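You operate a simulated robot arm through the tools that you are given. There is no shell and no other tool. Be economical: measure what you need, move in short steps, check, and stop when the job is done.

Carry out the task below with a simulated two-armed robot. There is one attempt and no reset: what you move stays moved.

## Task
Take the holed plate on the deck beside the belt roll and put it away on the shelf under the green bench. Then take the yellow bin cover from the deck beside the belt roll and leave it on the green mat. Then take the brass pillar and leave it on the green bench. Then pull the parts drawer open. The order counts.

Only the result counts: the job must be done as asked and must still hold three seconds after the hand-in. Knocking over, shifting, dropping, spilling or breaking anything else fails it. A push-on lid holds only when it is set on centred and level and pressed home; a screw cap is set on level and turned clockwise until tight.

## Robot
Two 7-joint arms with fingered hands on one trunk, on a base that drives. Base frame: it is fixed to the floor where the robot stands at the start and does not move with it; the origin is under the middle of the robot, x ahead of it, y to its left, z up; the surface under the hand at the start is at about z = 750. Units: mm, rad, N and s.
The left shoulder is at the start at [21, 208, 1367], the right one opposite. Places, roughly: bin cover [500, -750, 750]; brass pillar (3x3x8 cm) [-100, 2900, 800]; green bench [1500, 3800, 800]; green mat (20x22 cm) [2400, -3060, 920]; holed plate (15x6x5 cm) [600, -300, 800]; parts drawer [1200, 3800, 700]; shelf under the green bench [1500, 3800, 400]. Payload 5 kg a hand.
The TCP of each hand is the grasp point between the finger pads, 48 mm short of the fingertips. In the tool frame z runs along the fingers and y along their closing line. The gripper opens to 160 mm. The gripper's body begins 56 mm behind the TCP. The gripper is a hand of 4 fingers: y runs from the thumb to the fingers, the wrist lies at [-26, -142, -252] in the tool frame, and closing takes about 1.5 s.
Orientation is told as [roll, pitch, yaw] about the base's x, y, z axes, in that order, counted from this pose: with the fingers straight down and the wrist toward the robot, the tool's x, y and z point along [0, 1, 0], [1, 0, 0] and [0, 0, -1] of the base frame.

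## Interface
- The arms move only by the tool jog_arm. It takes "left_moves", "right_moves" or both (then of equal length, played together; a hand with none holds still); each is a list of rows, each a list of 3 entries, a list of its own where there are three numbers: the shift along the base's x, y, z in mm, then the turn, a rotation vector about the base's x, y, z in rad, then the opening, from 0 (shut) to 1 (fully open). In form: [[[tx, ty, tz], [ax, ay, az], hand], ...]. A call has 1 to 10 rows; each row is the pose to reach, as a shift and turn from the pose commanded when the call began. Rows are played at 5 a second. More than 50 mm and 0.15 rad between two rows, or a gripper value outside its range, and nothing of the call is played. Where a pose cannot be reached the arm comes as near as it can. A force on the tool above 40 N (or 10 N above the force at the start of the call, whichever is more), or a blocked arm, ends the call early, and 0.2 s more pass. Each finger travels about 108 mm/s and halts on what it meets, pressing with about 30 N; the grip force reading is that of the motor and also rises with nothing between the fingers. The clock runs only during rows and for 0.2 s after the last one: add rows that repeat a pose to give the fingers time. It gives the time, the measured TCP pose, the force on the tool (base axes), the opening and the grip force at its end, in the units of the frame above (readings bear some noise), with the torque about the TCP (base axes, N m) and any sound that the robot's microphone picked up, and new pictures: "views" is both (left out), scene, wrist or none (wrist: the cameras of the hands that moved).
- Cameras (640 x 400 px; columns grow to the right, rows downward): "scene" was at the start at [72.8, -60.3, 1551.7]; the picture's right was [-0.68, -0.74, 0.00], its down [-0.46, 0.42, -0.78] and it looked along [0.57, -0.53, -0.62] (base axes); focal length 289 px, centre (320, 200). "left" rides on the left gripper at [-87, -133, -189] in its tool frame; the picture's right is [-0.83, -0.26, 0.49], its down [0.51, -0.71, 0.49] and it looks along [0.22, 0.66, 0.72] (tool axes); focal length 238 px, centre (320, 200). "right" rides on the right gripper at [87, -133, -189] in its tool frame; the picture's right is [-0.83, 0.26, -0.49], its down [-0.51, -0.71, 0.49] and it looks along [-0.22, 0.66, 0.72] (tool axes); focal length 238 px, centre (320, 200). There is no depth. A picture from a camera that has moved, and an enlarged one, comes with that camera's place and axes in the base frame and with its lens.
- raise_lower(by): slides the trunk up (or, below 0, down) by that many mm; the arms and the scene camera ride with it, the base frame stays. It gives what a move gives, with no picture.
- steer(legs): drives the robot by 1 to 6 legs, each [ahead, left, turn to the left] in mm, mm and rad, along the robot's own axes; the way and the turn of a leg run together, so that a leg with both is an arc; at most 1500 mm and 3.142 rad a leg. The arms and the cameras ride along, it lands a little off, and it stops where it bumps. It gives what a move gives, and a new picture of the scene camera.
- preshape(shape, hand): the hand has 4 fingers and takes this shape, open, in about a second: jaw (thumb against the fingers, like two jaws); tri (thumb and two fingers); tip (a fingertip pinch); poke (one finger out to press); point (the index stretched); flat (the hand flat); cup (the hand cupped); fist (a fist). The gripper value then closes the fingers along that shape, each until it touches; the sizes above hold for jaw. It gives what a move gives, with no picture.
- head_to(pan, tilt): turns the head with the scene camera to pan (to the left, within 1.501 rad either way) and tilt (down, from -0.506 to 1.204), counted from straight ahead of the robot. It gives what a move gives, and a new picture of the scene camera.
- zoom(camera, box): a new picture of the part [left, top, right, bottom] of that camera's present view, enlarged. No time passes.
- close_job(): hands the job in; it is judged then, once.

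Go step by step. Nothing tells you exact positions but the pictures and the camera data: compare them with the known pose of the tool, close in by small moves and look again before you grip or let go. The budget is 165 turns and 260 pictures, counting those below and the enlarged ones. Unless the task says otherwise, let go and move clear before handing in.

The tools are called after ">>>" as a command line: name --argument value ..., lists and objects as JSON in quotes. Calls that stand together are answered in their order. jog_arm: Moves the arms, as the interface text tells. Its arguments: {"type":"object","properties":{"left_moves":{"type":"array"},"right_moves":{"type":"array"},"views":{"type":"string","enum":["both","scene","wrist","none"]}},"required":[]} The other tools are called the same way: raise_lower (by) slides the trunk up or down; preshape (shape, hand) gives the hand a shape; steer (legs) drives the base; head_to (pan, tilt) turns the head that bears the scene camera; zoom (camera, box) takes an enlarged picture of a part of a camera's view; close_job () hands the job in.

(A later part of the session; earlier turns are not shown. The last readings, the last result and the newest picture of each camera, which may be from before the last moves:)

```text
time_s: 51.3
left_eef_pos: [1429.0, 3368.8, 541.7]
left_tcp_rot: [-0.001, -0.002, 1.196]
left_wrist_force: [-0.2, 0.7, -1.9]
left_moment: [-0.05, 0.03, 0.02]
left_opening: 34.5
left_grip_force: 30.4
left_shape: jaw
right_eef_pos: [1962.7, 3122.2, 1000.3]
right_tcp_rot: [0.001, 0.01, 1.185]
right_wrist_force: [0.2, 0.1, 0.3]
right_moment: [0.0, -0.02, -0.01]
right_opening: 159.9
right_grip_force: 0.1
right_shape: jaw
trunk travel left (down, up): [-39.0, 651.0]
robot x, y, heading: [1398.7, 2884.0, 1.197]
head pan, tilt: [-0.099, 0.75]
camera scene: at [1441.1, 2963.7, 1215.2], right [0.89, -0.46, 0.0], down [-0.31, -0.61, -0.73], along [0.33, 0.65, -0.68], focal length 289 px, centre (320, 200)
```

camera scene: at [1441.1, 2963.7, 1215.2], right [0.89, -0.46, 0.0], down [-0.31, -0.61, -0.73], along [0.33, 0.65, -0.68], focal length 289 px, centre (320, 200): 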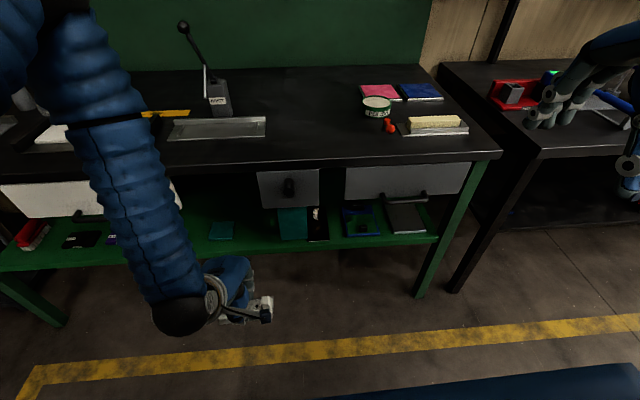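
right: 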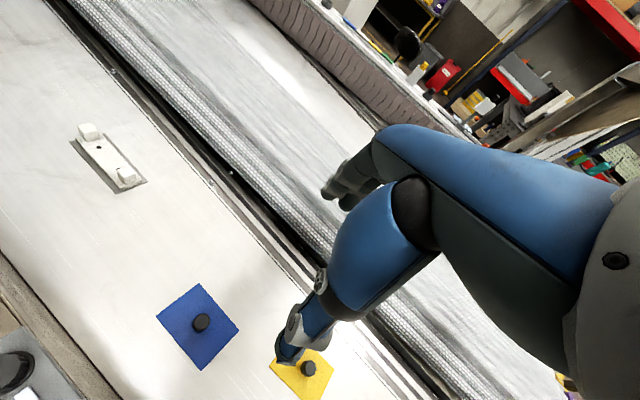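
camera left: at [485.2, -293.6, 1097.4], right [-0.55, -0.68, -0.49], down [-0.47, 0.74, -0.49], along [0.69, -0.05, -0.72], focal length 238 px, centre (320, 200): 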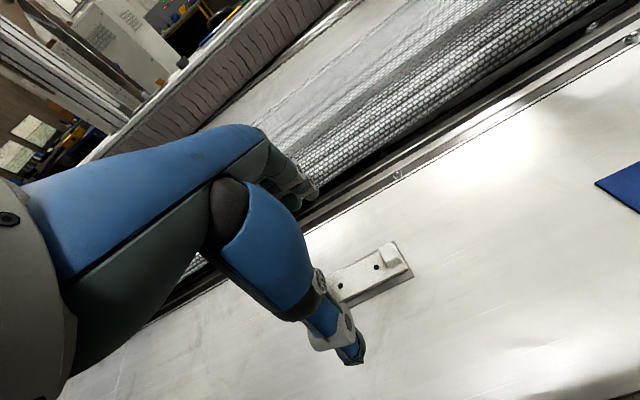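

Now I can see the slot well; zooming on it for precise measurement.

>>> zoom --camera "scene" --box '[180, 150, 372, 270]'

>>> zoom --camera "left" --box '[0, 0, 640, 400]'

>>> zoom --camera "right" --box '[0, 0, 640, 400]'

```text
3.33 times, centred on (276, 210) of scene
camera zoom: at [1441.1, 2963.7, 1215.2], right [0.89, -0.46, 0.0], down [-0.31, -0.61, -0.73], along [0.33, 0.65, -0.68], focal length 962 px, centre (467, 167)
```

zoom: 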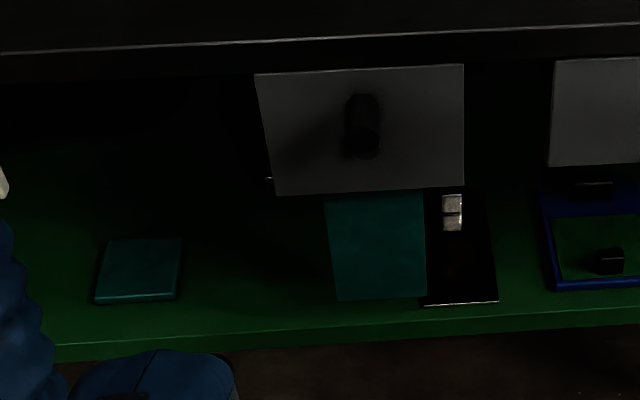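

```text
1.00 times, centred on (320, 200) of left (not enlarged: the box is as wide or as high as the picture)
camera zoom: at [1461.2, 3213.0, 730.1], right [0.68, -0.55, -0.49], down [-0.73, -0.47, -0.49], along [0.04, 0.69, -0.72], focal length 238 px, centre (320, 200)
```

zoom: 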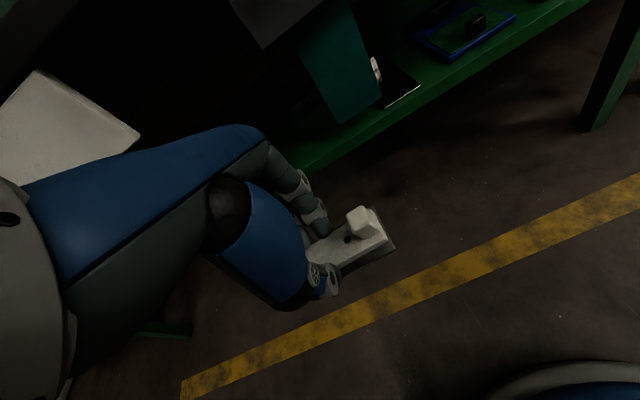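

```text
1.00 times, centred on (320, 200) of right (not enlarged: the box is as wide or as high as the picture)
camera zoom: at [1833.6, 3032.9, 1189.8], right [0.87, -0.07, 0.48], down [0.2, -0.85, -0.48], along [0.45, 0.52, -0.73], focal length 238 px, centre (320, 200)
```

zoom: 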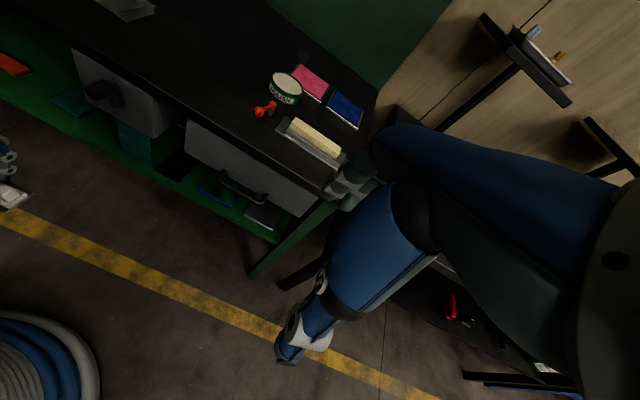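

The slot is clear: teal block's right edge at L≈5, hanging panel's left edge at L≈180 (bottom z≈454), and the plate is centred on L≈93. I'll tilt the hand forward and approach partway.

>>> jog_arm --left_moves '[[[4, 9, -5], [0.116, -0.046, 0], 0], [[11, 28, -10], [0.232, -0.092, 0], 0], [[22, 56, -15], [0.349, -0.138, 0], 0], [[33, 84, -20], [0.465, -0.184, 0], 0], [[48, 121, -25], [0.465, -0.184, 0], 0], [[62, 158, -30], [0.465, -0.184, 0], 0], [[70, 177, -33], [0.465, -0.184, 0], 0], [[70, 177, -33], [0.465, -0.184, 0], 0]]' --views "scene"

>>> zoom --camera "scene" --box '[180, 150, 372, 270]'

>>> zoom --camera "left" --box '[160, 0, 480, 200]'

```text
time_s: 53.1
left_eef_pos: [1498.1, 3547.9, 508.8]
left_tcp_rot: [-0.002, -0.5, 1.194]
left_wrist_force: [0.4, -0.9, -0.2]
left_moment: [-0.01, 0.0, 0.02]
left_opening: 29.8
left_grip_force: 30.4
left_shape: jaw
right_eef_pos: [1963.2, 3122.4, 1001.0]
right_tcp_rot: [0.001, 0.008, 1.184]
right_wrist_force: [-0.5, -0.2, 0.0]
right_moment: [0.0, -0.02, 0.01]
right_opening: 160.0
right_grip_force: 0.1
right_shape: jaw
trunk travel left (down, up): [-39.0, 651.0]
robot x, y, heading: [1397.6, 2883.7, 1.194]
head pan, tilt: [-0.099, 0.75]
camera scene: at [1441.3, 2963.2, 1215.2], right [0.89, -0.46, 0.0], down [-0.31, -0.61, -0.73], along [0.33, 0.65, -0.68], focal length 289 px, centre (320, 200)
```

scene: 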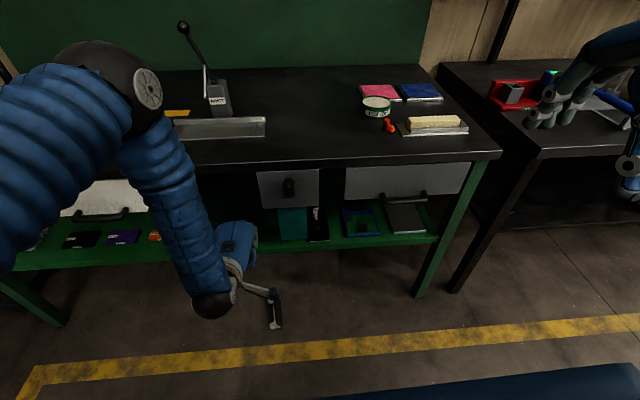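

```text
3.33 times, centred on (276, 210) of scene
camera zoom: at [1441.3, 2963.2, 1215.2], right [0.89, -0.46, 0.0], down [-0.31, -0.61, -0.73], along [0.33, 0.65, -0.68], focal length 962 px, centre (467, 167)
```

zoom: 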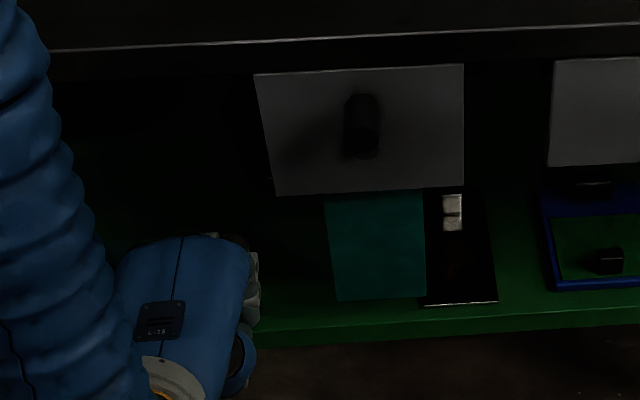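

```text
2.00 times, centred on (320, 100) of left
camera zoom: at [1502.2, 3322.0, 610.0], right [0.78, -0.3, -0.55], down [-0.61, -0.18, -0.77], along [0.14, 0.94, -0.32], focal length 477 px, centre (320, 400)
```

zoom: 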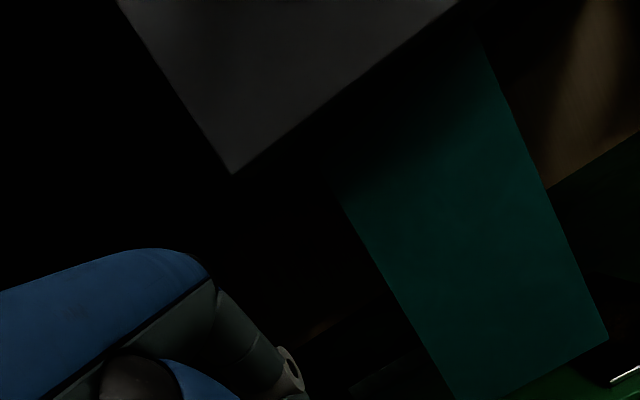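

The opening changed to 29.8, so I'll check that the plate is still held.

>>> zoom --camera "left" --box '[200, 150, 520, 350]'

>>> zoom --camera "right" --box '[0, 60, 320, 260]'

```text
2.00 times, centred on (360, 250) of left
camera zoom: at [1502.2, 3322.0, 610.0], right [0.78, -0.3, -0.55], down [-0.61, -0.18, -0.77], along [0.14, 0.94, -0.32], focal length 477 px, centre (240, 100)
```

zoom: 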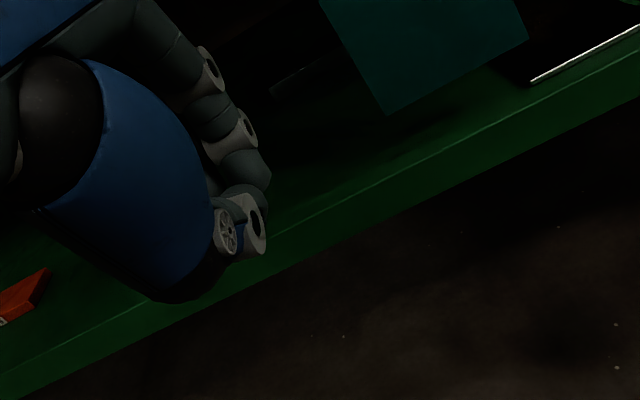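

```text
2.00 times, centred on (160, 160) of right
camera zoom: at [1833.8, 3032.3, 1189.9], right [0.87, -0.07, 0.48], down [0.2, -0.85, -0.48], along [0.45, 0.52, -0.73], focal length 477 px, centre (640, 280)
```

zoom: 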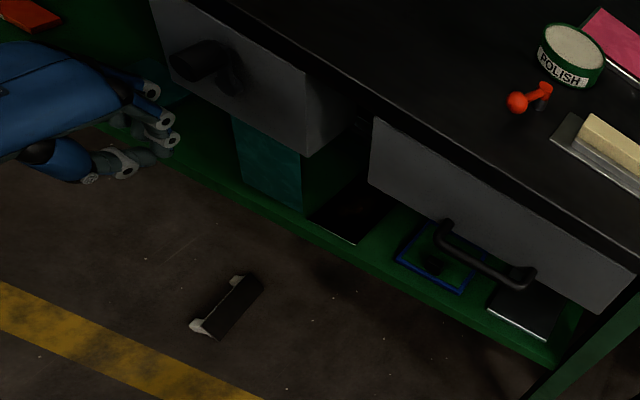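

The plate slipped out during the tilt and lies on the floor near [1550, 3580]. I'll back the hand off and up so I can see it and pick it up again.

>>> jog_arm --left_moves '[[[-15, -37, 5], [0, 0, 0], 0], [[-30, -74, 10], [0, 0, 0], 0.2], [[-45, -111, 15], [-0.116, 0.046, 0], 0.5], [[-60, -148, 20], [-0.232, 0.092, 0], 0.7], [[-70, -180, 25], [-0.349, 0.138, 0], 1], [[-80, -200, 60], [-0.465, 0.184, 0], 1], [[-95, -220, 100], [-0.465, 0.184, 0], 1], [[-120, -230, 140], [-0.465, 0.184, 0], 1], [[-150, -230, 175], [-0.465, 0.184, 0], 1], [[-180, -230, 210], [-0.465, 0.184, 0], 1]]' --views "none"

>>> head_to --pan -0.1 --tilt 1.0

```text
time_s: 55.3
left_eef_pos: [1368.2, 3408.8, 691.1]
left_tcp_rot: [-0.003, 0.006, 1.194]
left_wrist_force: [-2.1, -1.8, -2.0]
left_moment: [0.2, -0.24, 0.05]
left_opening: 159.8
left_grip_force: 0.1
left_shape: jaw
left hand out of reach, approached as far as the arm can: row 7, 8, 9, 10
right_eef_pos: [1961.7, 3121.1, 1001.3]
right_tcp_rot: [0.001, 0.009, 1.185]
right_wrist_force: [-0.4, -0.1, 0.8]
right_moment: [0.04, -0.1, -0.05]
right_opening: 160.2
right_grip_force: 0.1
right_shape: jaw
trunk travel left (down, up): [-39.0, 651.0]
robot x, y, heading: [1401.9, 2882.3, 1.198]
head pan, tilt: [-0.099, 0.75]
```

```text
time_s: 56.0
left_eef_pos: [1369.6, 3408.8, 690.1]
left_tcp_rot: [0.0, 0.003, 1.195]
left_wrist_force: [0.5, 0.0, 0.8]
left_moment: [-0.01, 0.01, -0.02]
left_opening: 159.6
left_grip_force: 0.1
left_shape: jaw
right_eef_pos: [1962.3, 3121.9, 999.8]
right_tcp_rot: [0.002, 0.011, 1.185]
right_wrist_force: [0.0, -0.7, -0.6]
right_moment: [-0.02, -0.01, 0.0]
right_opening: 160.0
right_grip_force: 0.1
right_shape: jaw
trunk travel left (down, up): [-39.0, 651.0]
robot x, y, heading: [1399.5, 2882.0, 1.199]
head pan, tilt: [-0.099, 1.0]
camera scene: at [1435.1, 2951.5, 1196.2], right [0.89, -0.46, 0.0], down [-0.38, -0.75, -0.54], along [0.25, 0.48, -0.84], focal length 289 px, centre (320, 200)
```

scene: 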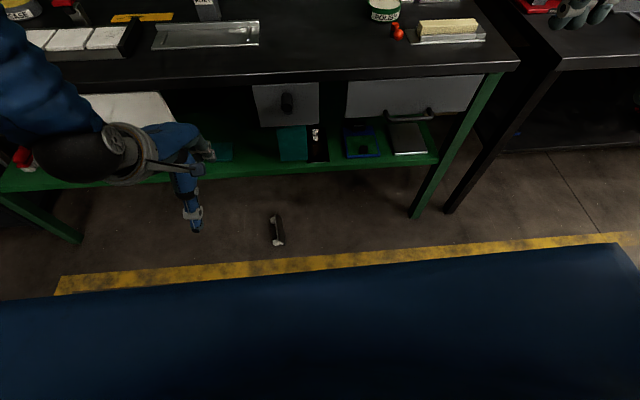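

>>> zoom --camera "scene" --box '[236, 200, 316, 250]'

>>> zoom --camera "right" --box '[70, 190, 150, 240]'

>>> zoom --camera "left" --box '[320, 100, 640, 300]'

```text
8.00 times, centred on (276, 225) of scene
camera zoom: at [1435.1, 2951.5, 1196.2], right [0.89, -0.46, 0.0], down [-0.38, -0.75, -0.54], along [0.25, 0.48, -0.84], focal length 2310 px, centre (672, 0)
```

zoom: 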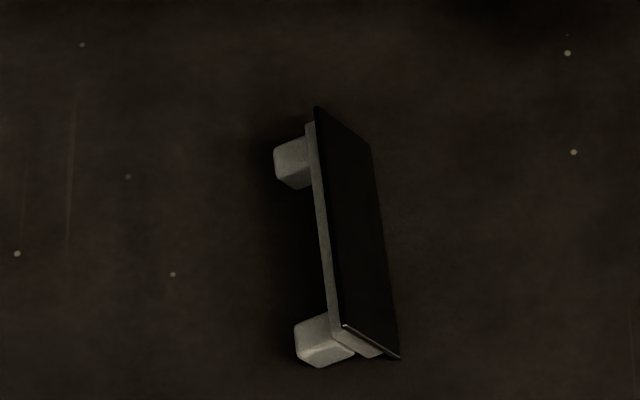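

```text
8.00 times, centred on (110, 215) of right
camera zoom: at [1833.6, 3032.3, 1189.9], right [0.87, -0.07, 0.48], down [0.2, -0.85, -0.48], along [0.45, 0.52, -0.73], focal length 1907 px, centre (2000, 80)
```

zoom: 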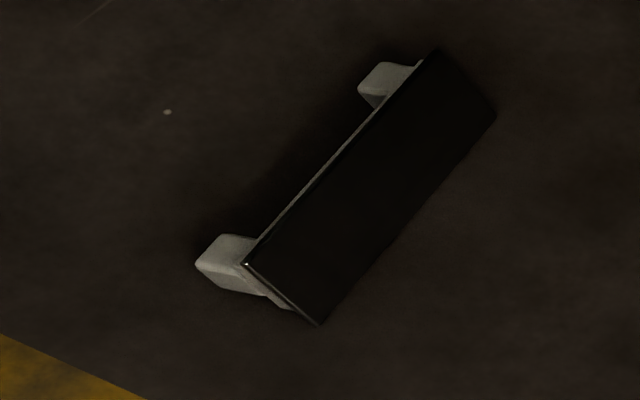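

```text
2.00 times, centred on (480, 200) of left
camera zoom: at [1401.7, 3253.7, 879.8], right [0.68, -0.55, -0.49], down [-0.73, -0.48, -0.49], along [0.04, 0.69, -0.72], focal length 477 px, centre (0, 200)
```

zoom: 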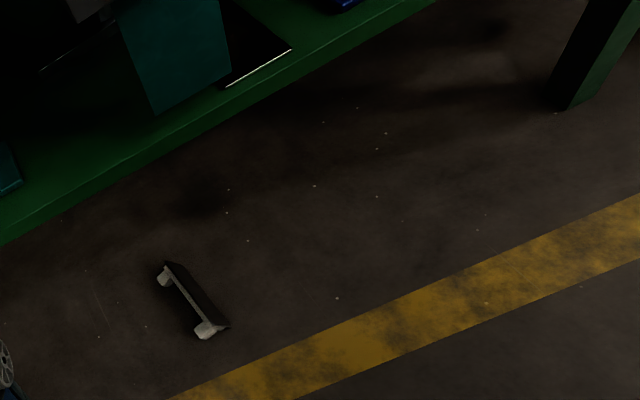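

The plate rests on its side with its long axis pointing at the robot. A firm grip is possible across the sheet from above with the right hand, so I'll raise the left arm out of the way and bring the right hand down, turning it.

>>> jog_arm --left_moves '[[[0, 0, 33], [0, 0, 0], 1], [[0, 0, 66], [0, 0, 0], 1], [[0, 0, 99], [0, 0, 0], 1], [[0, 0, 132], [0, 0, 0], 1], [[0, 0, 165], [0, 0, 0], 1], [[0, 0, 198], [0, 0, 0], 1], [[0, 0, 231], [0, 0, 0], 1], [[0, 0, 264], [0, 0, 0], 1], [[0, 0, 297], [0, 0, 0], 1], [[0, 0, 330], [0, 0, 0], 1]]' --right_moves '[[[-18, 5, -33], [0, 0, 0.13], 1], [[-37, 9, -66], [0, 0, 0.26], 1], [[-55, 14, -99], [0, 0, 0.39], 1], [[-74, 18, -132], [0, 0, 0.52], 1], [[-92, 23, -165], [0, 0, 0.65], 1], [[-111, 28, -198], [0, 0, 0.78], 1], [[-129, 32, -231], [0, 0, 0.91], 1], [[-148, 37, -264], [0, 0, 1.04], 1], [[-166, 41, -297], [0, 0, 1.17], 1], [[-185, 46, -330], [0, 0, 1.3], 1]]' --views "none"

>>> jog_arm --right_moves '[[[-18, 5, -33], [0, 0, 0.1], 1], [[-37, 9, -66], [0, 0, 0.2], 1], [[-55, 14, -99], [0, 0, 0.3], 1], [[-74, 18, -132], [0, 0, 0.376], 1], [[-92, 23, -165], [0, 0, 0.376], 1], [[-111, 28, -198], [0, 0, 0.376], 1], [[-129, 32, -231], [0, 0, 0.376], 1], [[-148, 37, -264], [0, 0, 0.376], 1], [[-166, 41, -297], [0, 0, 0.376], 1], [[-185, 46, -320], [0, 0, 0.376], 1]]' --views "scene"

```text
time_s: 58.2
left_eef_pos: [1372.4, 3411.1, 1020.3]
left_tcp_rot: [-0.002, 0.004, 1.196]
left_wrist_force: [-0.5, 0.5, -0.3]
left_moment: [-0.03, -0.06, 0.02]
left_opening: 159.8
left_grip_force: 0.0
left_shape: jaw
left hand out of reach, approached as far as the arm can: row 1, 2, 3, 4, 6
right_eef_pos: [1778.9, 3170.0, 668.7]
right_tcp_rot: [0.0, 0.01, 2.485]
right_wrist_force: [-1.1, 1.1, -0.7]
right_moment: [-0.03, -0.01, -0.02]
right_opening: 160.1
right_grip_force: 0.0
right_shape: jaw
trunk travel left (down, up): [-39.0, 651.0]
robot x, y, heading: [1401.3, 2885.0, 1.201]
head pan, tilt: [-0.099, 1.0]
```

```text
time_s: 60.4
left_eef_pos: [1372.4, 3411.3, 1021.4]
left_tcp_rot: [0.0, 0.001, 1.196]
left_wrist_force: [0.6, -0.7, -0.1]
left_moment: [-0.05, 0.04, -0.02]
left_opening: 160.1
left_grip_force: 0.2
left_shape: jaw
right_eef_pos: [1593.0, 3214.0, 348.9]
right_tcp_rot: [0.002, 0.011, 2.859]
right_wrist_force: [-0.1, -0.1, 0.2]
right_moment: [-0.06, 0.11, 0.01]
right_opening: 160.1
right_grip_force: 0.2
right_shape: jaw
trunk travel left (down, up): [-39.0, 651.0]
robot x, y, heading: [1401.1, 2880.6, 1.2]
head pan, tilt: [-0.099, 1.0]
camera scene: at [1435.0, 2951.7, 1196.1], right [0.89, -0.46, 0.0], down [-0.38, -0.75, -0.54], along [0.25, 0.48, -0.84], focal length 289 px, centre (320, 200)
```

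scene: 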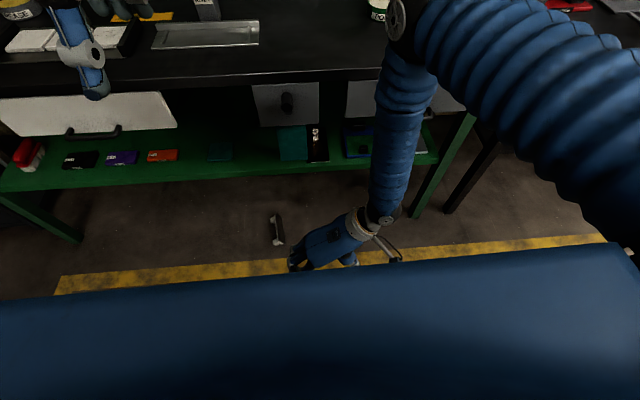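

The arm reaches well. I'll lower the hand nearly to the floor here so the arm straightens below the bench edge, then shift the base.

>>> jog_arm --right_moves '[[[5, 12, -30], [0, 0, 0], 1], [[10, 24, -60], [0, 0, 0], 1], [[15, 36, -90], [0, 0, 0], 1], [[19, 48, -120], [0, 0, 0], 1], [[23, 60, -150], [0, 0, 0], 1], [[27, 70, -180], [0, 0, 0], 1], [[30, 78, -210], [0, 0, 0], 1], [[33, 84, -235], [0, 0, 0], 1], [[33, 84, -235], [0, 0, 0], 1]]' --views "none"

>>> steer --legs '[[0, 170, 0]]'

```text
time_s: 62.4
left_eef_pos: [1374.2, 3411.8, 1020.4]
left_tcp_rot: [-0.002, 0.0, 1.197]
left_wrist_force: [1.1, -1.5, 0.1]
left_moment: [0.0, -0.01, -0.02]
left_opening: 160.0
left_grip_force: 0.1
left_shape: jaw
right_eef_pos: [1624.0, 3296.5, 116.3]
right_tcp_rot: [0.002, 0.009, 2.86]
right_wrist_force: [0.4, -0.5, -0.3]
right_moment: [0.04, 0.01, 0.0]
right_opening: 160.1
right_grip_force: 0.1
right_shape: jaw
trunk travel left (down, up): [-39.0, 651.0]
robot x, y, heading: [1403.6, 2883.4, 1.2]
head pan, tilt: [-0.099, 1.0]
```

```text
time_s: 63.9
left_eef_pos: [1213.4, 3473.9, 1020.8]
left_tcp_rot: [-0.001, 0.001, 1.195]
left_wrist_force: [-1.7, -0.3, -0.5]
left_moment: [-0.04, -0.09, 0.0]
left_opening: 160.0
left_grip_force: 0.1
left_shape: jaw
right_eef_pos: [1464.7, 3359.4, 115.0]
right_tcp_rot: [0.0, 0.01, 2.861]
right_wrist_force: [-0.3, 0.6, 0.6]
right_moment: [-0.06, -0.05, -0.01]
right_opening: 160.0
right_grip_force: 0.0
right_shape: jaw
trunk travel left (down, up): [-39.0, 651.0]
robot x, y, heading: [1239.2, 2944.9, 1.197]
head pan, tilt: [-0.099, 1.0]
camera scene: at [1274.7, 3014.4, 1196.1], right [0.89, -0.46, 0.0], down [-0.38, -0.75, -0.54], along [0.25, 0.48, -0.84], focal length 289 px, centre (320, 200)
```

scene: 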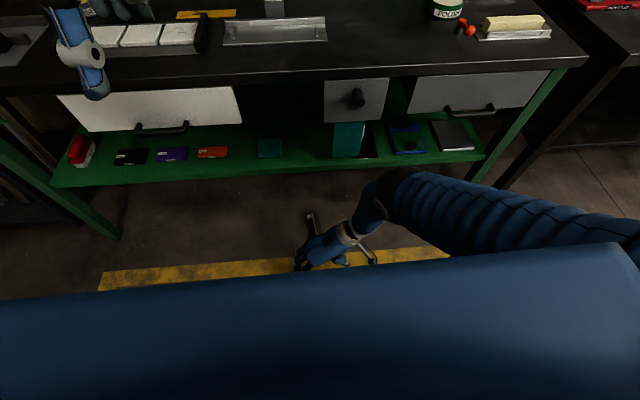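

>>> zoom --camera "scene" --box '[280, 190, 376, 250]'

>>> zoom --camera "right" --box '[0, 0, 640, 400]'

```text
6.67 times, centred on (328, 220) of scene
camera zoom: at [1274.7, 3014.4, 1196.1], right [0.89, -0.46, 0.0], down [-0.38, -0.75, -0.54], along [0.25, 0.48, -0.84], focal length 1925 px, centre (267, 67)
```

zoom: 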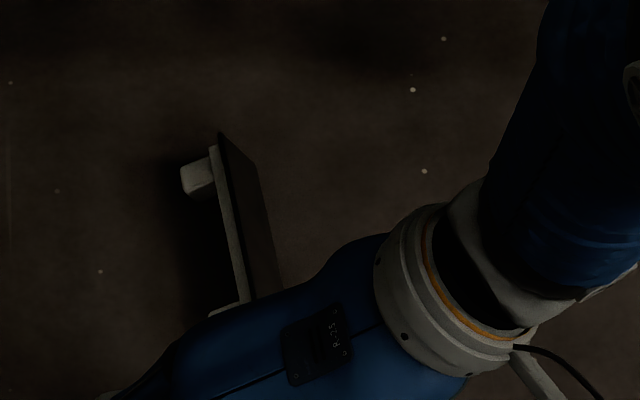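

```text
1.00 times, centred on (320, 200) of right (not enlarged: the box is as wide or as high as the picture)
camera zoom: at [1566.7, 3238.8, 305.8], right [-0.02, 0.88, 0.48], down [0.83, 0.29, -0.48], along [-0.56, 0.39, -0.73], focal length 238 px, centre (320, 200)
```

zoom: 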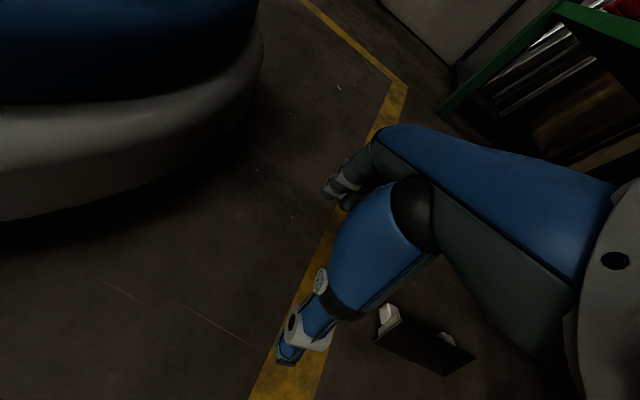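

The plate's upper edge runs [1521,3495]→[1555,3633] and leans about 22°. I'll drive forward 160 mm keeping the hand above it, and check.

>>> steer --legs '[[165, 0, 0]]'

>>> zoom --camera "right" --box '[0, 0, 640, 400]'

```text
time_s: 65.3
left_eef_pos: [1273.1, 3626.9, 1018.9]
left_tcp_rot: [-0.001, -0.001, 1.196]
left_wrist_force: [1.2, 1.4, 0.3]
left_moment: [-0.08, 0.02, -0.01]
left_opening: 160.1
left_grip_force: 0.0
left_shape: jaw
right_eef_pos: [1523.1, 3511.4, 115.6]
right_tcp_rot: [0.001, 0.008, 2.861]
right_wrist_force: [-0.2, 0.1, 0.8]
right_moment: [-0.03, 0.02, -0.01]
right_opening: 160.0
right_grip_force: 0.1
right_shape: jaw
trunk travel left (down, up): [-39.0, 651.0]
robot x, y, heading: [1303.0, 3095.0, 1.196]
head pan, tilt: [-0.099, 1.0]
camera scene: at [1334.9, 3167.1, 1196.0], right [0.89, -0.45, 0.0], down [-0.38, -0.75, -0.54], along [0.25, 0.48, -0.84], focal length 289 px, centre (320, 200)
```

scene: 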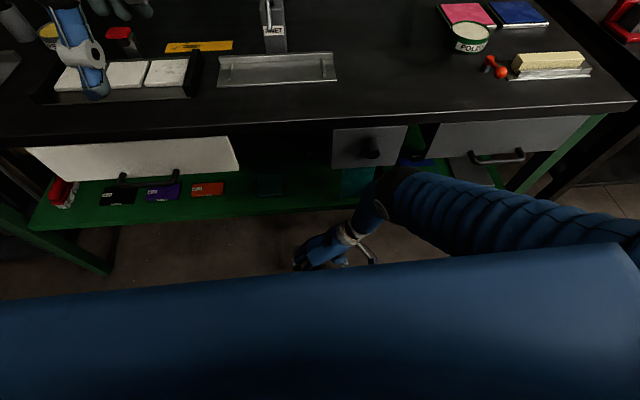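

```text
1.00 times, centred on (320, 200) of right (not enlarged: the box is as wide or as high as the picture)
camera zoom: at [1625.8, 3391.7, 305.4], right [-0.02, 0.88, 0.48], down [0.83, 0.29, -0.49], along [-0.56, 0.39, -0.73], focal length 238 px, centre (320, 200)
```

zoom: 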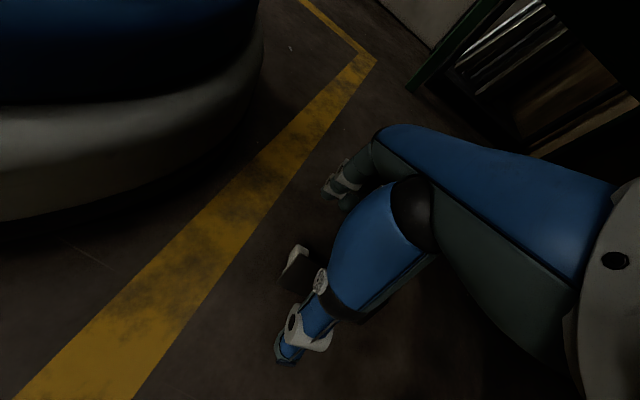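

>>> jog_arm --right_moves '[[[4, 19, 0], [-0.029, -0.113, 0.01], 1], [[8, 38, 0], [-0.058, -0.226, 0.02], 1], [[12, 56, 0], [-0.0875, -0.339, 0.03], 1], [[12, 56, 0], [-0.0875, -0.339, 0.03], 1]]' --views "none"

>>> zoom --camera "right" --box '[160, 150, 480, 350]'

>>> zoom --camera "scene" --box '[260, 180, 420, 280]'

```text
time_s: 66.5
left_eef_pos: [1276.6, 3624.5, 1018.2]
left_tcp_rot: [-0.001, 0.004, 1.185]
left_wrist_force: [-1.1, 1.4, -1.0]
left_moment: [-0.13, -0.12, -0.03]
left_opening: 160.1
left_grip_force: 0.1
left_shape: jaw
right_eef_pos: [1559.0, 3492.2, 83.2]
right_tcp_rot: [0.085, 0.39, 2.866]
right_wrist_force: [-2.4, 1.3, 13.7]
right_moment: [0.66, 1.0, 0.0]
right_opening: 159.0
right_grip_force: 0.1
right_shape: jaw
trunk travel left (down, up): [-39.0, 651.0]
robot x, y, heading: [1299.9, 3094.3, 1.183]
head pan, tilt: [-0.099, 1.0]
stopped in row 4 (right hand): the arm was blocked; the commanded pose is now the measured one
```

```text
2.00 times, centred on (320, 250) of right
camera zoom: at [1586.7, 3411.0, 313.9], right [-0.14, 0.95, 0.28], down [0.95, 0.21, -0.22], along [-0.27, 0.24, -0.93], focal length 477 px, centre (320, 100)
```

zoom: 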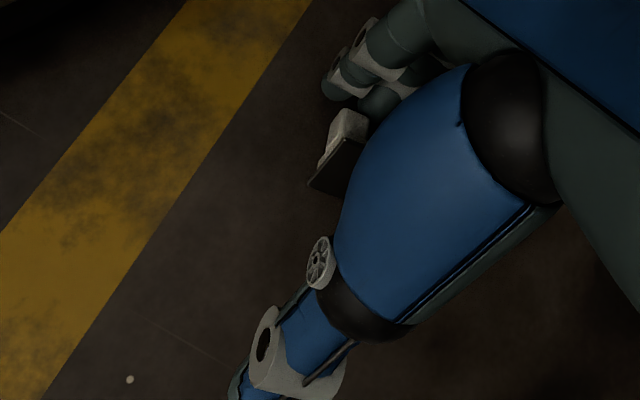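

```text
4.00 times, centred on (340, 230) of scene
camera zoom: at [1334.1, 3163.8, 1195.7], right [0.88, -0.47, 0.0], down [-0.39, -0.75, -0.54], along [0.25, 0.48, -0.84], focal length 1155 px, centre (240, 80)
```

zoom: 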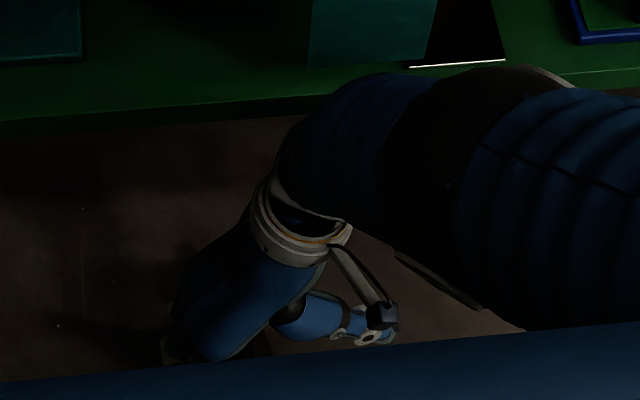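

The arm got blocked, probably its elbow against the shelf edge. I'll back the base off a little and look.

>>> steer --legs '[[-90, 0, 0]]'

>>> zoom --camera "right" --box '[0, 0, 640, 400]'

>>> head_to --pan -0.7 --tilt 0.9

```text
time_s: 67.6
left_eef_pos: [1243.5, 3539.4, 1021.9]
left_tcp_rot: [0.0, 0.0, 1.187]
left_wrist_force: [0.7, -1.7, -0.5]
left_moment: [0.06, -0.02, 0.04]
left_opening: 159.8
left_grip_force: 0.0
left_shape: jaw
right_eef_pos: [1525.5, 3413.7, 85.2]
right_tcp_rot: [0.081, 0.391, 2.869]
right_wrist_force: [0.8, 1.2, 0.7]
right_moment: [0.04, -0.07, 0.03]
right_opening: 159.9
right_grip_force: 0.0
right_shape: jaw
trunk travel left (down, up): [-39.0, 651.0]
robot x, y, heading: [1265.4, 3010.0, 1.186]
head pan, tilt: [-0.099, 1.0]
camera scene: at [1301.1, 3079.1, 1196.2], right [0.89, -0.46, 0.0], down [-0.39, -0.75, -0.54], along [0.25, 0.48, -0.84], focal length 289 px, centre (320, 200)
```

scene: 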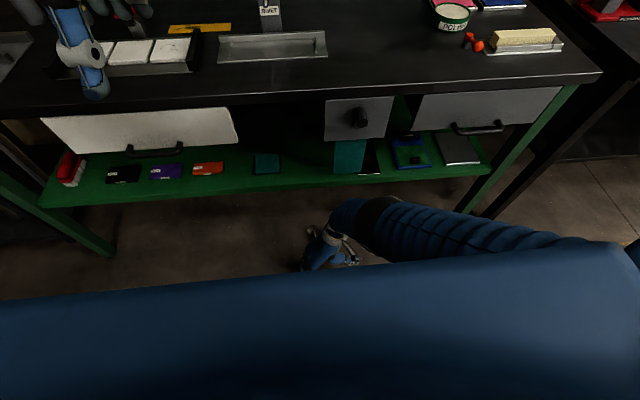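

```text
1.00 times, centred on (320, 200) of right (not enlarged: the box is as wide or as high as the picture)
camera zoom: at [1553.5, 3330.2, 315.6], right [-0.15, 0.95, 0.29], down [0.95, 0.22, -0.22], along [-0.27, 0.24, -0.93], focal length 238 px, centre (320, 200)
```

zoom: 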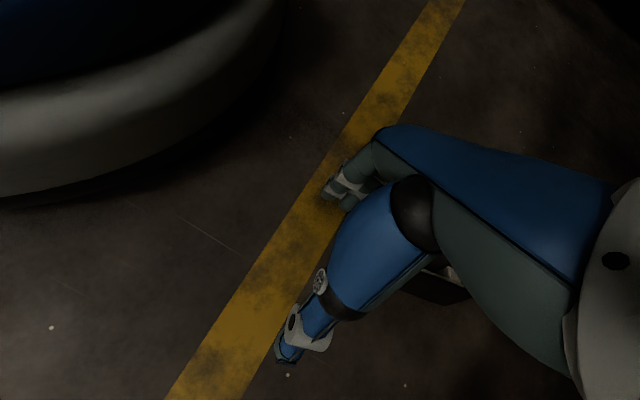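

```text
time_s: 68.6
left_eef_pos: [1244.1, 3541.4, 1020.6]
left_tcp_rot: [0.001, -0.001, 1.188]
left_wrist_force: [0.7, 0.3, 0.5]
left_moment: [-0.01, -0.01, -0.02]
left_opening: 159.9
left_grip_force: 0.1
left_shape: jaw
right_eef_pos: [1528.4, 3413.5, 84.7]
right_tcp_rot: [0.08, 0.393, 2.869]
right_wrist_force: [-0.5, 0.3, -0.8]
right_moment: [0.02, -0.01, 0.0]
right_opening: 160.0
right_grip_force: 0.1
right_shape: jaw
trunk travel left (down, up): [-39.0, 651.0]
robot x, y, heading: [1266.7, 3011.6, 1.187]
head pan, tilt: [-0.7, 0.901]
camera scene: at [1335.6, 3053.5, 1203.3], right [0.47, -0.88, 0.0], down [-0.69, -0.37, -0.62], along [0.55, 0.29, -0.78], focal length 289 px, centre (320, 200)
```

scene: 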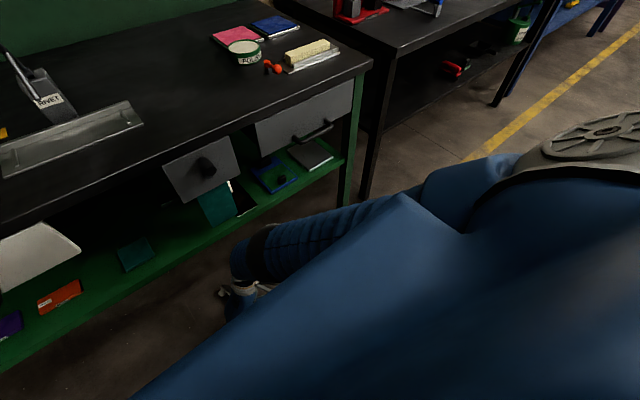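

Nothing was disturbed. I'll slant the hand so the fingers point forward-down; that keeps the wrist back from the shelf.

>>> jog_arm --right_moves '[[[-2, -5, 8], [0.108, -0.028, 0.043], 1], [[-4, -10, 16], [0.216, -0.056, 0.086], 1], [[-6, -15, 24], [0.324, -0.084, 0.13], 1], [[-8, -20, 30], [0.432, -0.112, 0.173], 1], [[-8, -20, 32], [0.54, -0.14, 0.216], 1], [[-8, -20, 32], [0.54, -0.14, 0.216], 1]]' --views "none"

>>> steer --legs '[[100, 0, 0]]'

>>> zoom --camera "right" --box '[0, 0, 640, 400]'

```text
time_s: 70.0
left_eef_pos: [1244.7, 3541.1, 1020.8]
left_tcp_rot: [0.0, 0.001, 1.186]
left_wrist_force: [0.7, -0.5, 1.1]
left_moment: [-0.03, 0.06, 0.02]
left_opening: 159.8
left_grip_force: 0.1
left_shape: jaw
right_eef_pos: [1519.3, 3392.8, 116.1]
right_tcp_rot: [-0.523, 0.378, 2.858]
right_wrist_force: [-0.5, -0.8, 0.0]
right_moment: [0.03, 0.0, 0.03]
right_opening: 160.1
right_grip_force: 0.1
right_shape: jaw
right hand out of reach, approached as far as the arm can: row 2, 3
trunk travel left (down, up): [-39.0, 651.0]
robot x, y, heading: [1268.9, 3008.3, 1.188]
head pan, tilt: [-0.7, 0.901]
```

```text
time_s: 71.2
left_eef_pos: [1281.8, 3633.9, 1018.9]
left_tcp_rot: [0.0, 0.003, 1.187]
left_wrist_force: [-1.0, 1.7, -0.1]
left_moment: [-0.09, 0.01, -0.02]
left_opening: 159.9
left_grip_force: 0.0
left_shape: jaw
right_eef_pos: [1555.5, 3485.7, 116.6]
right_tcp_rot: [-0.52, 0.379, 2.859]
right_wrist_force: [0.1, -0.5, -0.1]
right_moment: [-0.02, 0.01, 0.0]
right_opening: 159.9
right_grip_force: 0.0
right_shape: jaw
trunk travel left (down, up): [-39.0, 651.0]
robot x, y, heading: [1302.9, 3101.4, 1.189]
head pan, tilt: [-0.7, 0.901]
camera scene: at [1373.3, 3147.1, 1203.2], right [0.47, -0.88, 0.0], down [-0.69, -0.37, -0.62], along [0.55, 0.29, -0.78], focal length 289 px, centre (320, 200)
```

scene: 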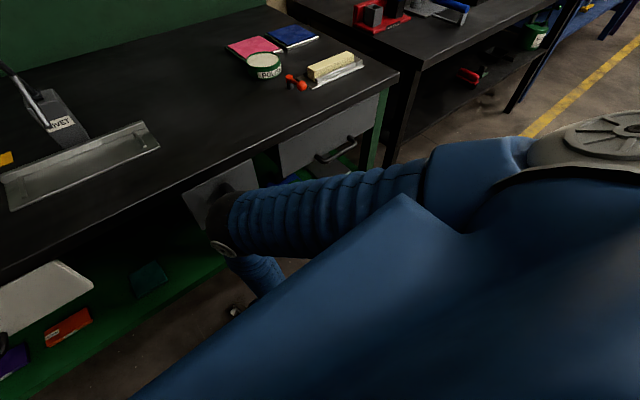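

```text
1.00 times, centred on (320, 200) of right (not enlarged: the box is as wide or as high as the picture)
camera zoom: at [1584.4, 3299.8, 276.7], right [-0.39, 0.62, 0.68], down [0.89, 0.45, 0.1], along [-0.25, 0.64, -0.72], focal length 238 px, centre (320, 200)
```

zoom: 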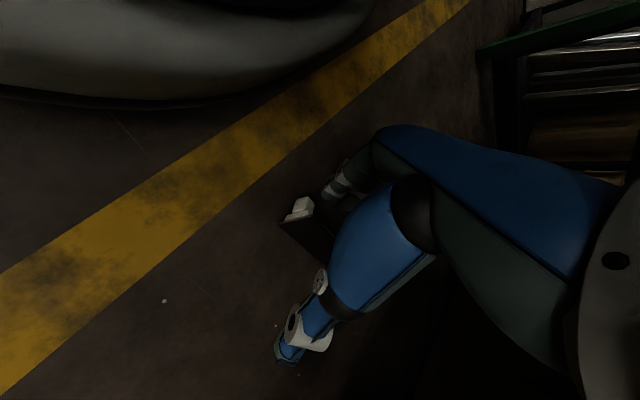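

>>> jog_arm --right_moves '[[[-10, 23, 0], [0, 0, 0], 1], [[-20, 46, 0], [0, 0, 0], 1], [[-28, 69, 0], [0, 0, 0], 1], [[-28, 69, 0], [0, 0, 0], 1]]' --views "none"

>>> zoom --camera "right" --box '[160, 120, 480, 320]'

>>> head_to --pan -0.1 --tilt 1.1

```text
time_s: 72.2
left_eef_pos: [1282.9, 3633.5, 1020.1]
left_tcp_rot: [0.001, 0.001, 1.186]
left_wrist_force: [0.0, 0.2, -0.3]
left_moment: [0.01, -0.01, -0.01]
left_opening: 160.0
left_grip_force: 0.0
left_shape: jaw
right_eef_pos: [1526.3, 3554.0, 117.5]
right_tcp_rot: [-0.521, 0.377, 2.858]
right_wrist_force: [0.2, -0.5, 0.4]
right_moment: [0.01, 0.02, -0.03]
right_opening: 160.1
right_grip_force: 0.1
right_shape: jaw
trunk travel left (down, up): [-39.0, 651.0]
robot x, y, heading: [1303.2, 3104.0, 1.19]
head pan, tilt: [-0.7, 0.901]
```

```text
2.00 times, centred on (320, 220) of right
camera zoom: at [1556.0, 3368.5, 277.5], right [-0.39, 0.62, 0.68], down [0.89, 0.45, 0.1], along [-0.25, 0.64, -0.72], focal length 477 px, centre (320, 160)
```

zoom: 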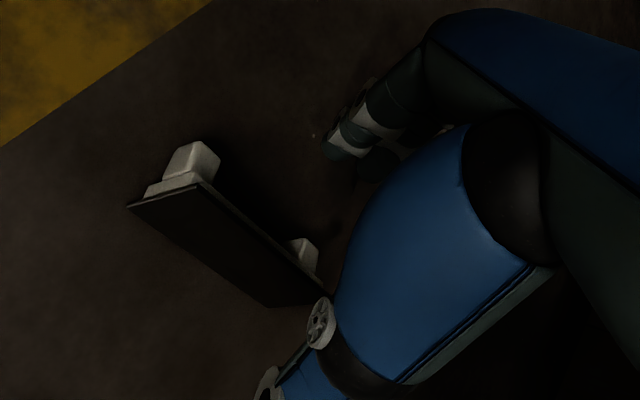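

```text
time_s: 73.2
left_eef_pos: [1280.6, 3633.2, 1019.8]
left_tcp_rot: [0.0, 0.002, 1.187]
left_wrist_force: [-0.1, 0.1, -0.3]
left_moment: [-0.01, 0.02, -0.03]
left_opening: 160.1
left_grip_force: 0.2
left_shape: jaw
right_eef_pos: [1526.8, 3553.5, 116.9]
right_tcp_rot: [-0.521, 0.378, 2.859]
right_wrist_force: [-0.2, -0.1, -0.1]
right_moment: [0.03, 0.02, 0.03]
right_opening: 160.1
right_grip_force: 0.0
right_shape: jaw
trunk travel left (down, up): [-39.0, 651.0]
robot x, y, heading: [1304.3, 3102.5, 1.193]
head pan, tilt: [-0.099, 1.1]
camera scene: at [1335.7, 3166.9, 1189.5], right [0.89, -0.47, 0.0], down [-0.41, -0.79, -0.45], along [0.21, 0.4, -0.89], focal length 289 px, centre (320, 200)
```

scene: 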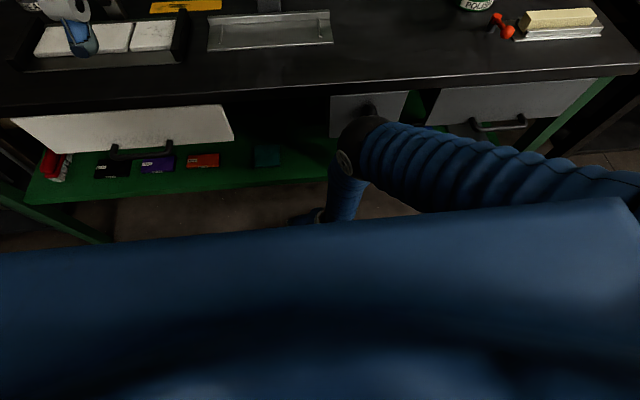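

Positions match my estimate. The lean would drive the left fingers into the floor, so I'll take the lean out, keep the forward slant, centre on the plate and descend.

>>> jog_arm --right_moves '[[[5, -5, 0], [0.03, 0.116, 0], 1], [[10, -11, 0], [0.06, 0.232, 0], 1], [[16, -17, 0], [0.09, 0.348, 0], 1], [[16, -17, -20], [0.09, 0.348, 0], 1], [[16, -17, -40], [0.09, 0.348, 0], 1], [[16, -17, -52], [0.09, 0.348, 0], 1], [[16, -17, -52], [0.09, 0.348, 0], 1]]' --views "none"

>>> zoom --camera "right" --box '[160, 120, 480, 320]'

```text
time_s: 74.8
left_eef_pos: [1281.8, 3633.6, 1019.7]
left_tcp_rot: [0.0, 0.002, 1.188]
left_wrist_force: [0.0, 0.7, -0.8]
left_moment: [0.02, 0.0, 0.06]
left_opening: 160.1
left_grip_force: 0.0
left_shape: jaw
right_eef_pos: [1542.1, 3537.7, 66.7]
right_tcp_rot: [-0.511, 0.02, 2.861]
right_wrist_force: [-0.4, -0.1, -0.1]
right_moment: [-0.01, -0.03, -0.02]
right_opening: 159.7
right_grip_force: 0.0
right_shape: jaw
trunk travel left (down, up): [-39.0, 651.0]
robot x, y, heading: [1306.3, 3104.9, 1.188]
head pan, tilt: [-0.099, 1.1]
```

```text
2.00 times, centred on (320, 220) of right
camera zoom: at [1623.3, 3338.7, 189.9], right [-0.13, 0.55, 0.83], down [0.87, 0.46, -0.17], along [-0.47, 0.7, -0.54], focal length 477 px, centre (320, 160)
```

zoom: 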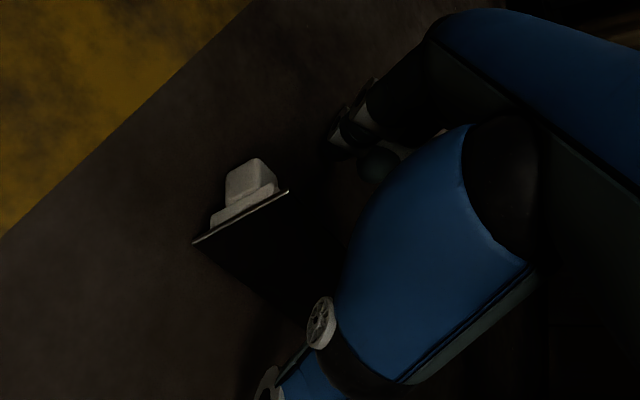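

The plate is between thumb and fingers. Closing.

>>> jog_arm --right_moves '[[[0, 0, 0], [0, 0, 0], 0.7], [[0, 0, 0], [0, 0, 0], 0.4], [[0, 0, 0], [0, 0, 0], 0.2], [[0, 0, 0], [0, 0, 0], 0.0], [[0, 0, 0], [0, 0, 0], 0.0], [[0, 0, 0], [0, 0, 0], 0.0], [[0, 0, 0], [0, 0, 0], 0.0], [[0, 0, 0], [0, 0, 0], 0.0], [[0, 0, 0], [0, 0, 0], 0.0]]' --views "none"

>>> zoom --camera "right" --box '[160, 120, 480, 320]'

```text
time_s: 76.8
left_eef_pos: [1280.6, 3633.8, 1019.7]
left_tcp_rot: [0.001, 0.003, 1.187]
left_wrist_force: [-0.1, 0.9, -0.8]
left_moment: [0.01, 0.04, 0.01]
left_opening: 159.8
left_grip_force: 0.1
left_shape: jaw
right_eef_pos: [1543.7, 3537.2, 66.4]
right_tcp_rot: [-0.512, 0.02, 2.861]
right_wrist_force: [1.0, 0.9, 0.7]
right_moment: [0.06, -0.08, 0.08]
right_opening: 15.4
right_grip_force: 30.5
right_shape: jaw
trunk travel left (down, up): [-39.0, 651.0]
robot x, y, heading: [1306.4, 3100.5, 1.189]
head pan, tilt: [-0.099, 1.1]
```

```text
2.00 times, centred on (320, 220) of right
camera zoom: at [1623.4, 3338.8, 190.0], right [-0.13, 0.55, 0.83], down [0.87, 0.46, -0.17], along [-0.47, 0.7, -0.54], focal length 477 px, centre (320, 160)
```

zoom: 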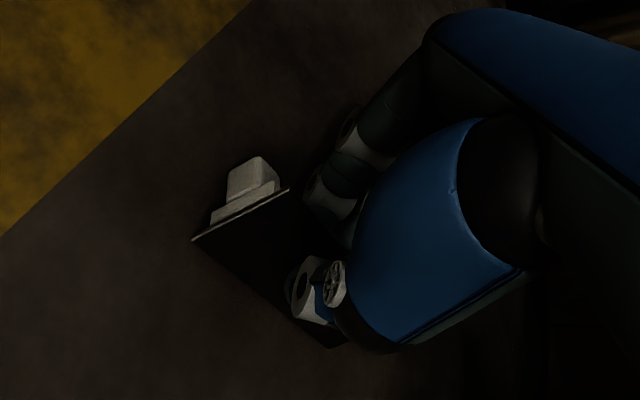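

Gripped at 15 mm, which fits sheet plus body. Lift a little, check, then back the base off.

>>> jog_arm --right_moves '[[[0, 0, 15], [0, 0, 0], 0], [[-3, -8, 30], [0, 0, 0], 0], [[-6, -16, 45], [0, 0, 0], 0], [[-6, -16, 45], [0, 0, 0], 0]]' --views "none"

>>> steer --legs '[[-200, 0, 0]]'

>>> zoom --camera "right" --box '[160, 120, 480, 320]'

```text
time_s: 77.8
left_eef_pos: [1281.5, 3634.0, 1019.7]
left_tcp_rot: [0.0, 0.002, 1.186]
left_wrist_force: [0.6, 0.4, -0.3]
left_moment: [-0.03, -0.02, 0.01]
left_opening: 159.9
left_grip_force: 0.1
left_shape: jaw
right_eef_pos: [1538.9, 3520.4, 109.6]
right_tcp_rot: [-0.511, 0.019, 2.86]
right_wrist_force: [1.0, 1.4, -1.5]
right_moment: [-0.11, 0.02, 0.01]
right_opening: 15.0
right_grip_force: 30.0
right_shape: jaw
trunk travel left (down, up): [-39.0, 651.0]
robot x, y, heading: [1302.1, 3108.2, 1.187]
head pan, tilt: [-0.099, 1.1]
```

```text
time_s: 79.4
left_eef_pos: [1206.7, 3445.1, 1021.1]
left_tcp_rot: [0.001, -0.001, 1.188]
left_wrist_force: [0.3, -0.5, -0.2]
left_moment: [0.06, -0.02, -0.01]
left_opening: 159.9
left_grip_force: 0.1
left_shape: jaw
right_eef_pos: [1463.1, 3333.4, 110.0]
right_tcp_rot: [-0.511, 0.019, 2.862]
right_wrist_force: [0.1, -0.1, -1.2]
right_moment: [-0.05, -0.03, -0.02]
right_opening: 15.0
right_grip_force: 29.8
right_shape: jaw
trunk travel left (down, up): [-39.0, 651.0]
robot x, y, heading: [1228.6, 2911.7, 1.186]
head pan, tilt: [-0.099, 1.1]
camera scene: at [1260.0, 2979.2, 1189.6], right [0.89, -0.46, 0.0], down [-0.41, -0.79, -0.45], along [0.21, 0.4, -0.89], focal length 289 px, centre (320, 200)
```

scene: 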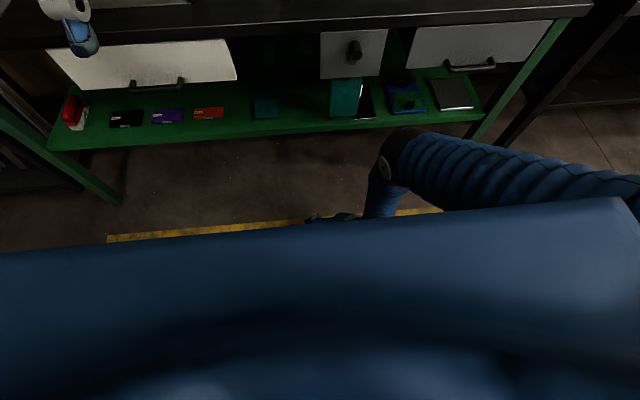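

```text
2.00 times, centred on (320, 220) of right
camera zoom: at [1541.7, 3135.6, 233.9], right [-0.13, 0.55, 0.83], down [0.87, 0.46, -0.17], along [-0.47, 0.7, -0.54], focal length 477 px, centre (320, 160)
```

zoom: 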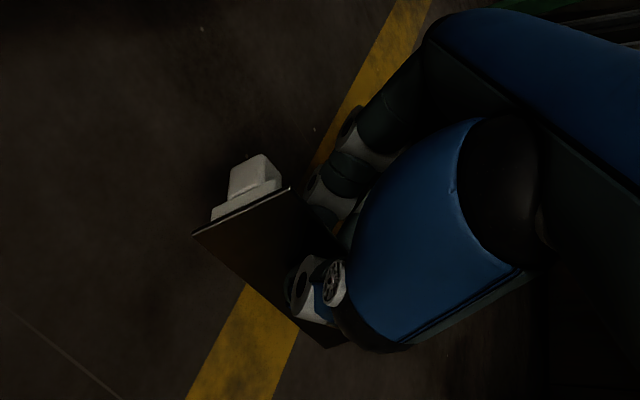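

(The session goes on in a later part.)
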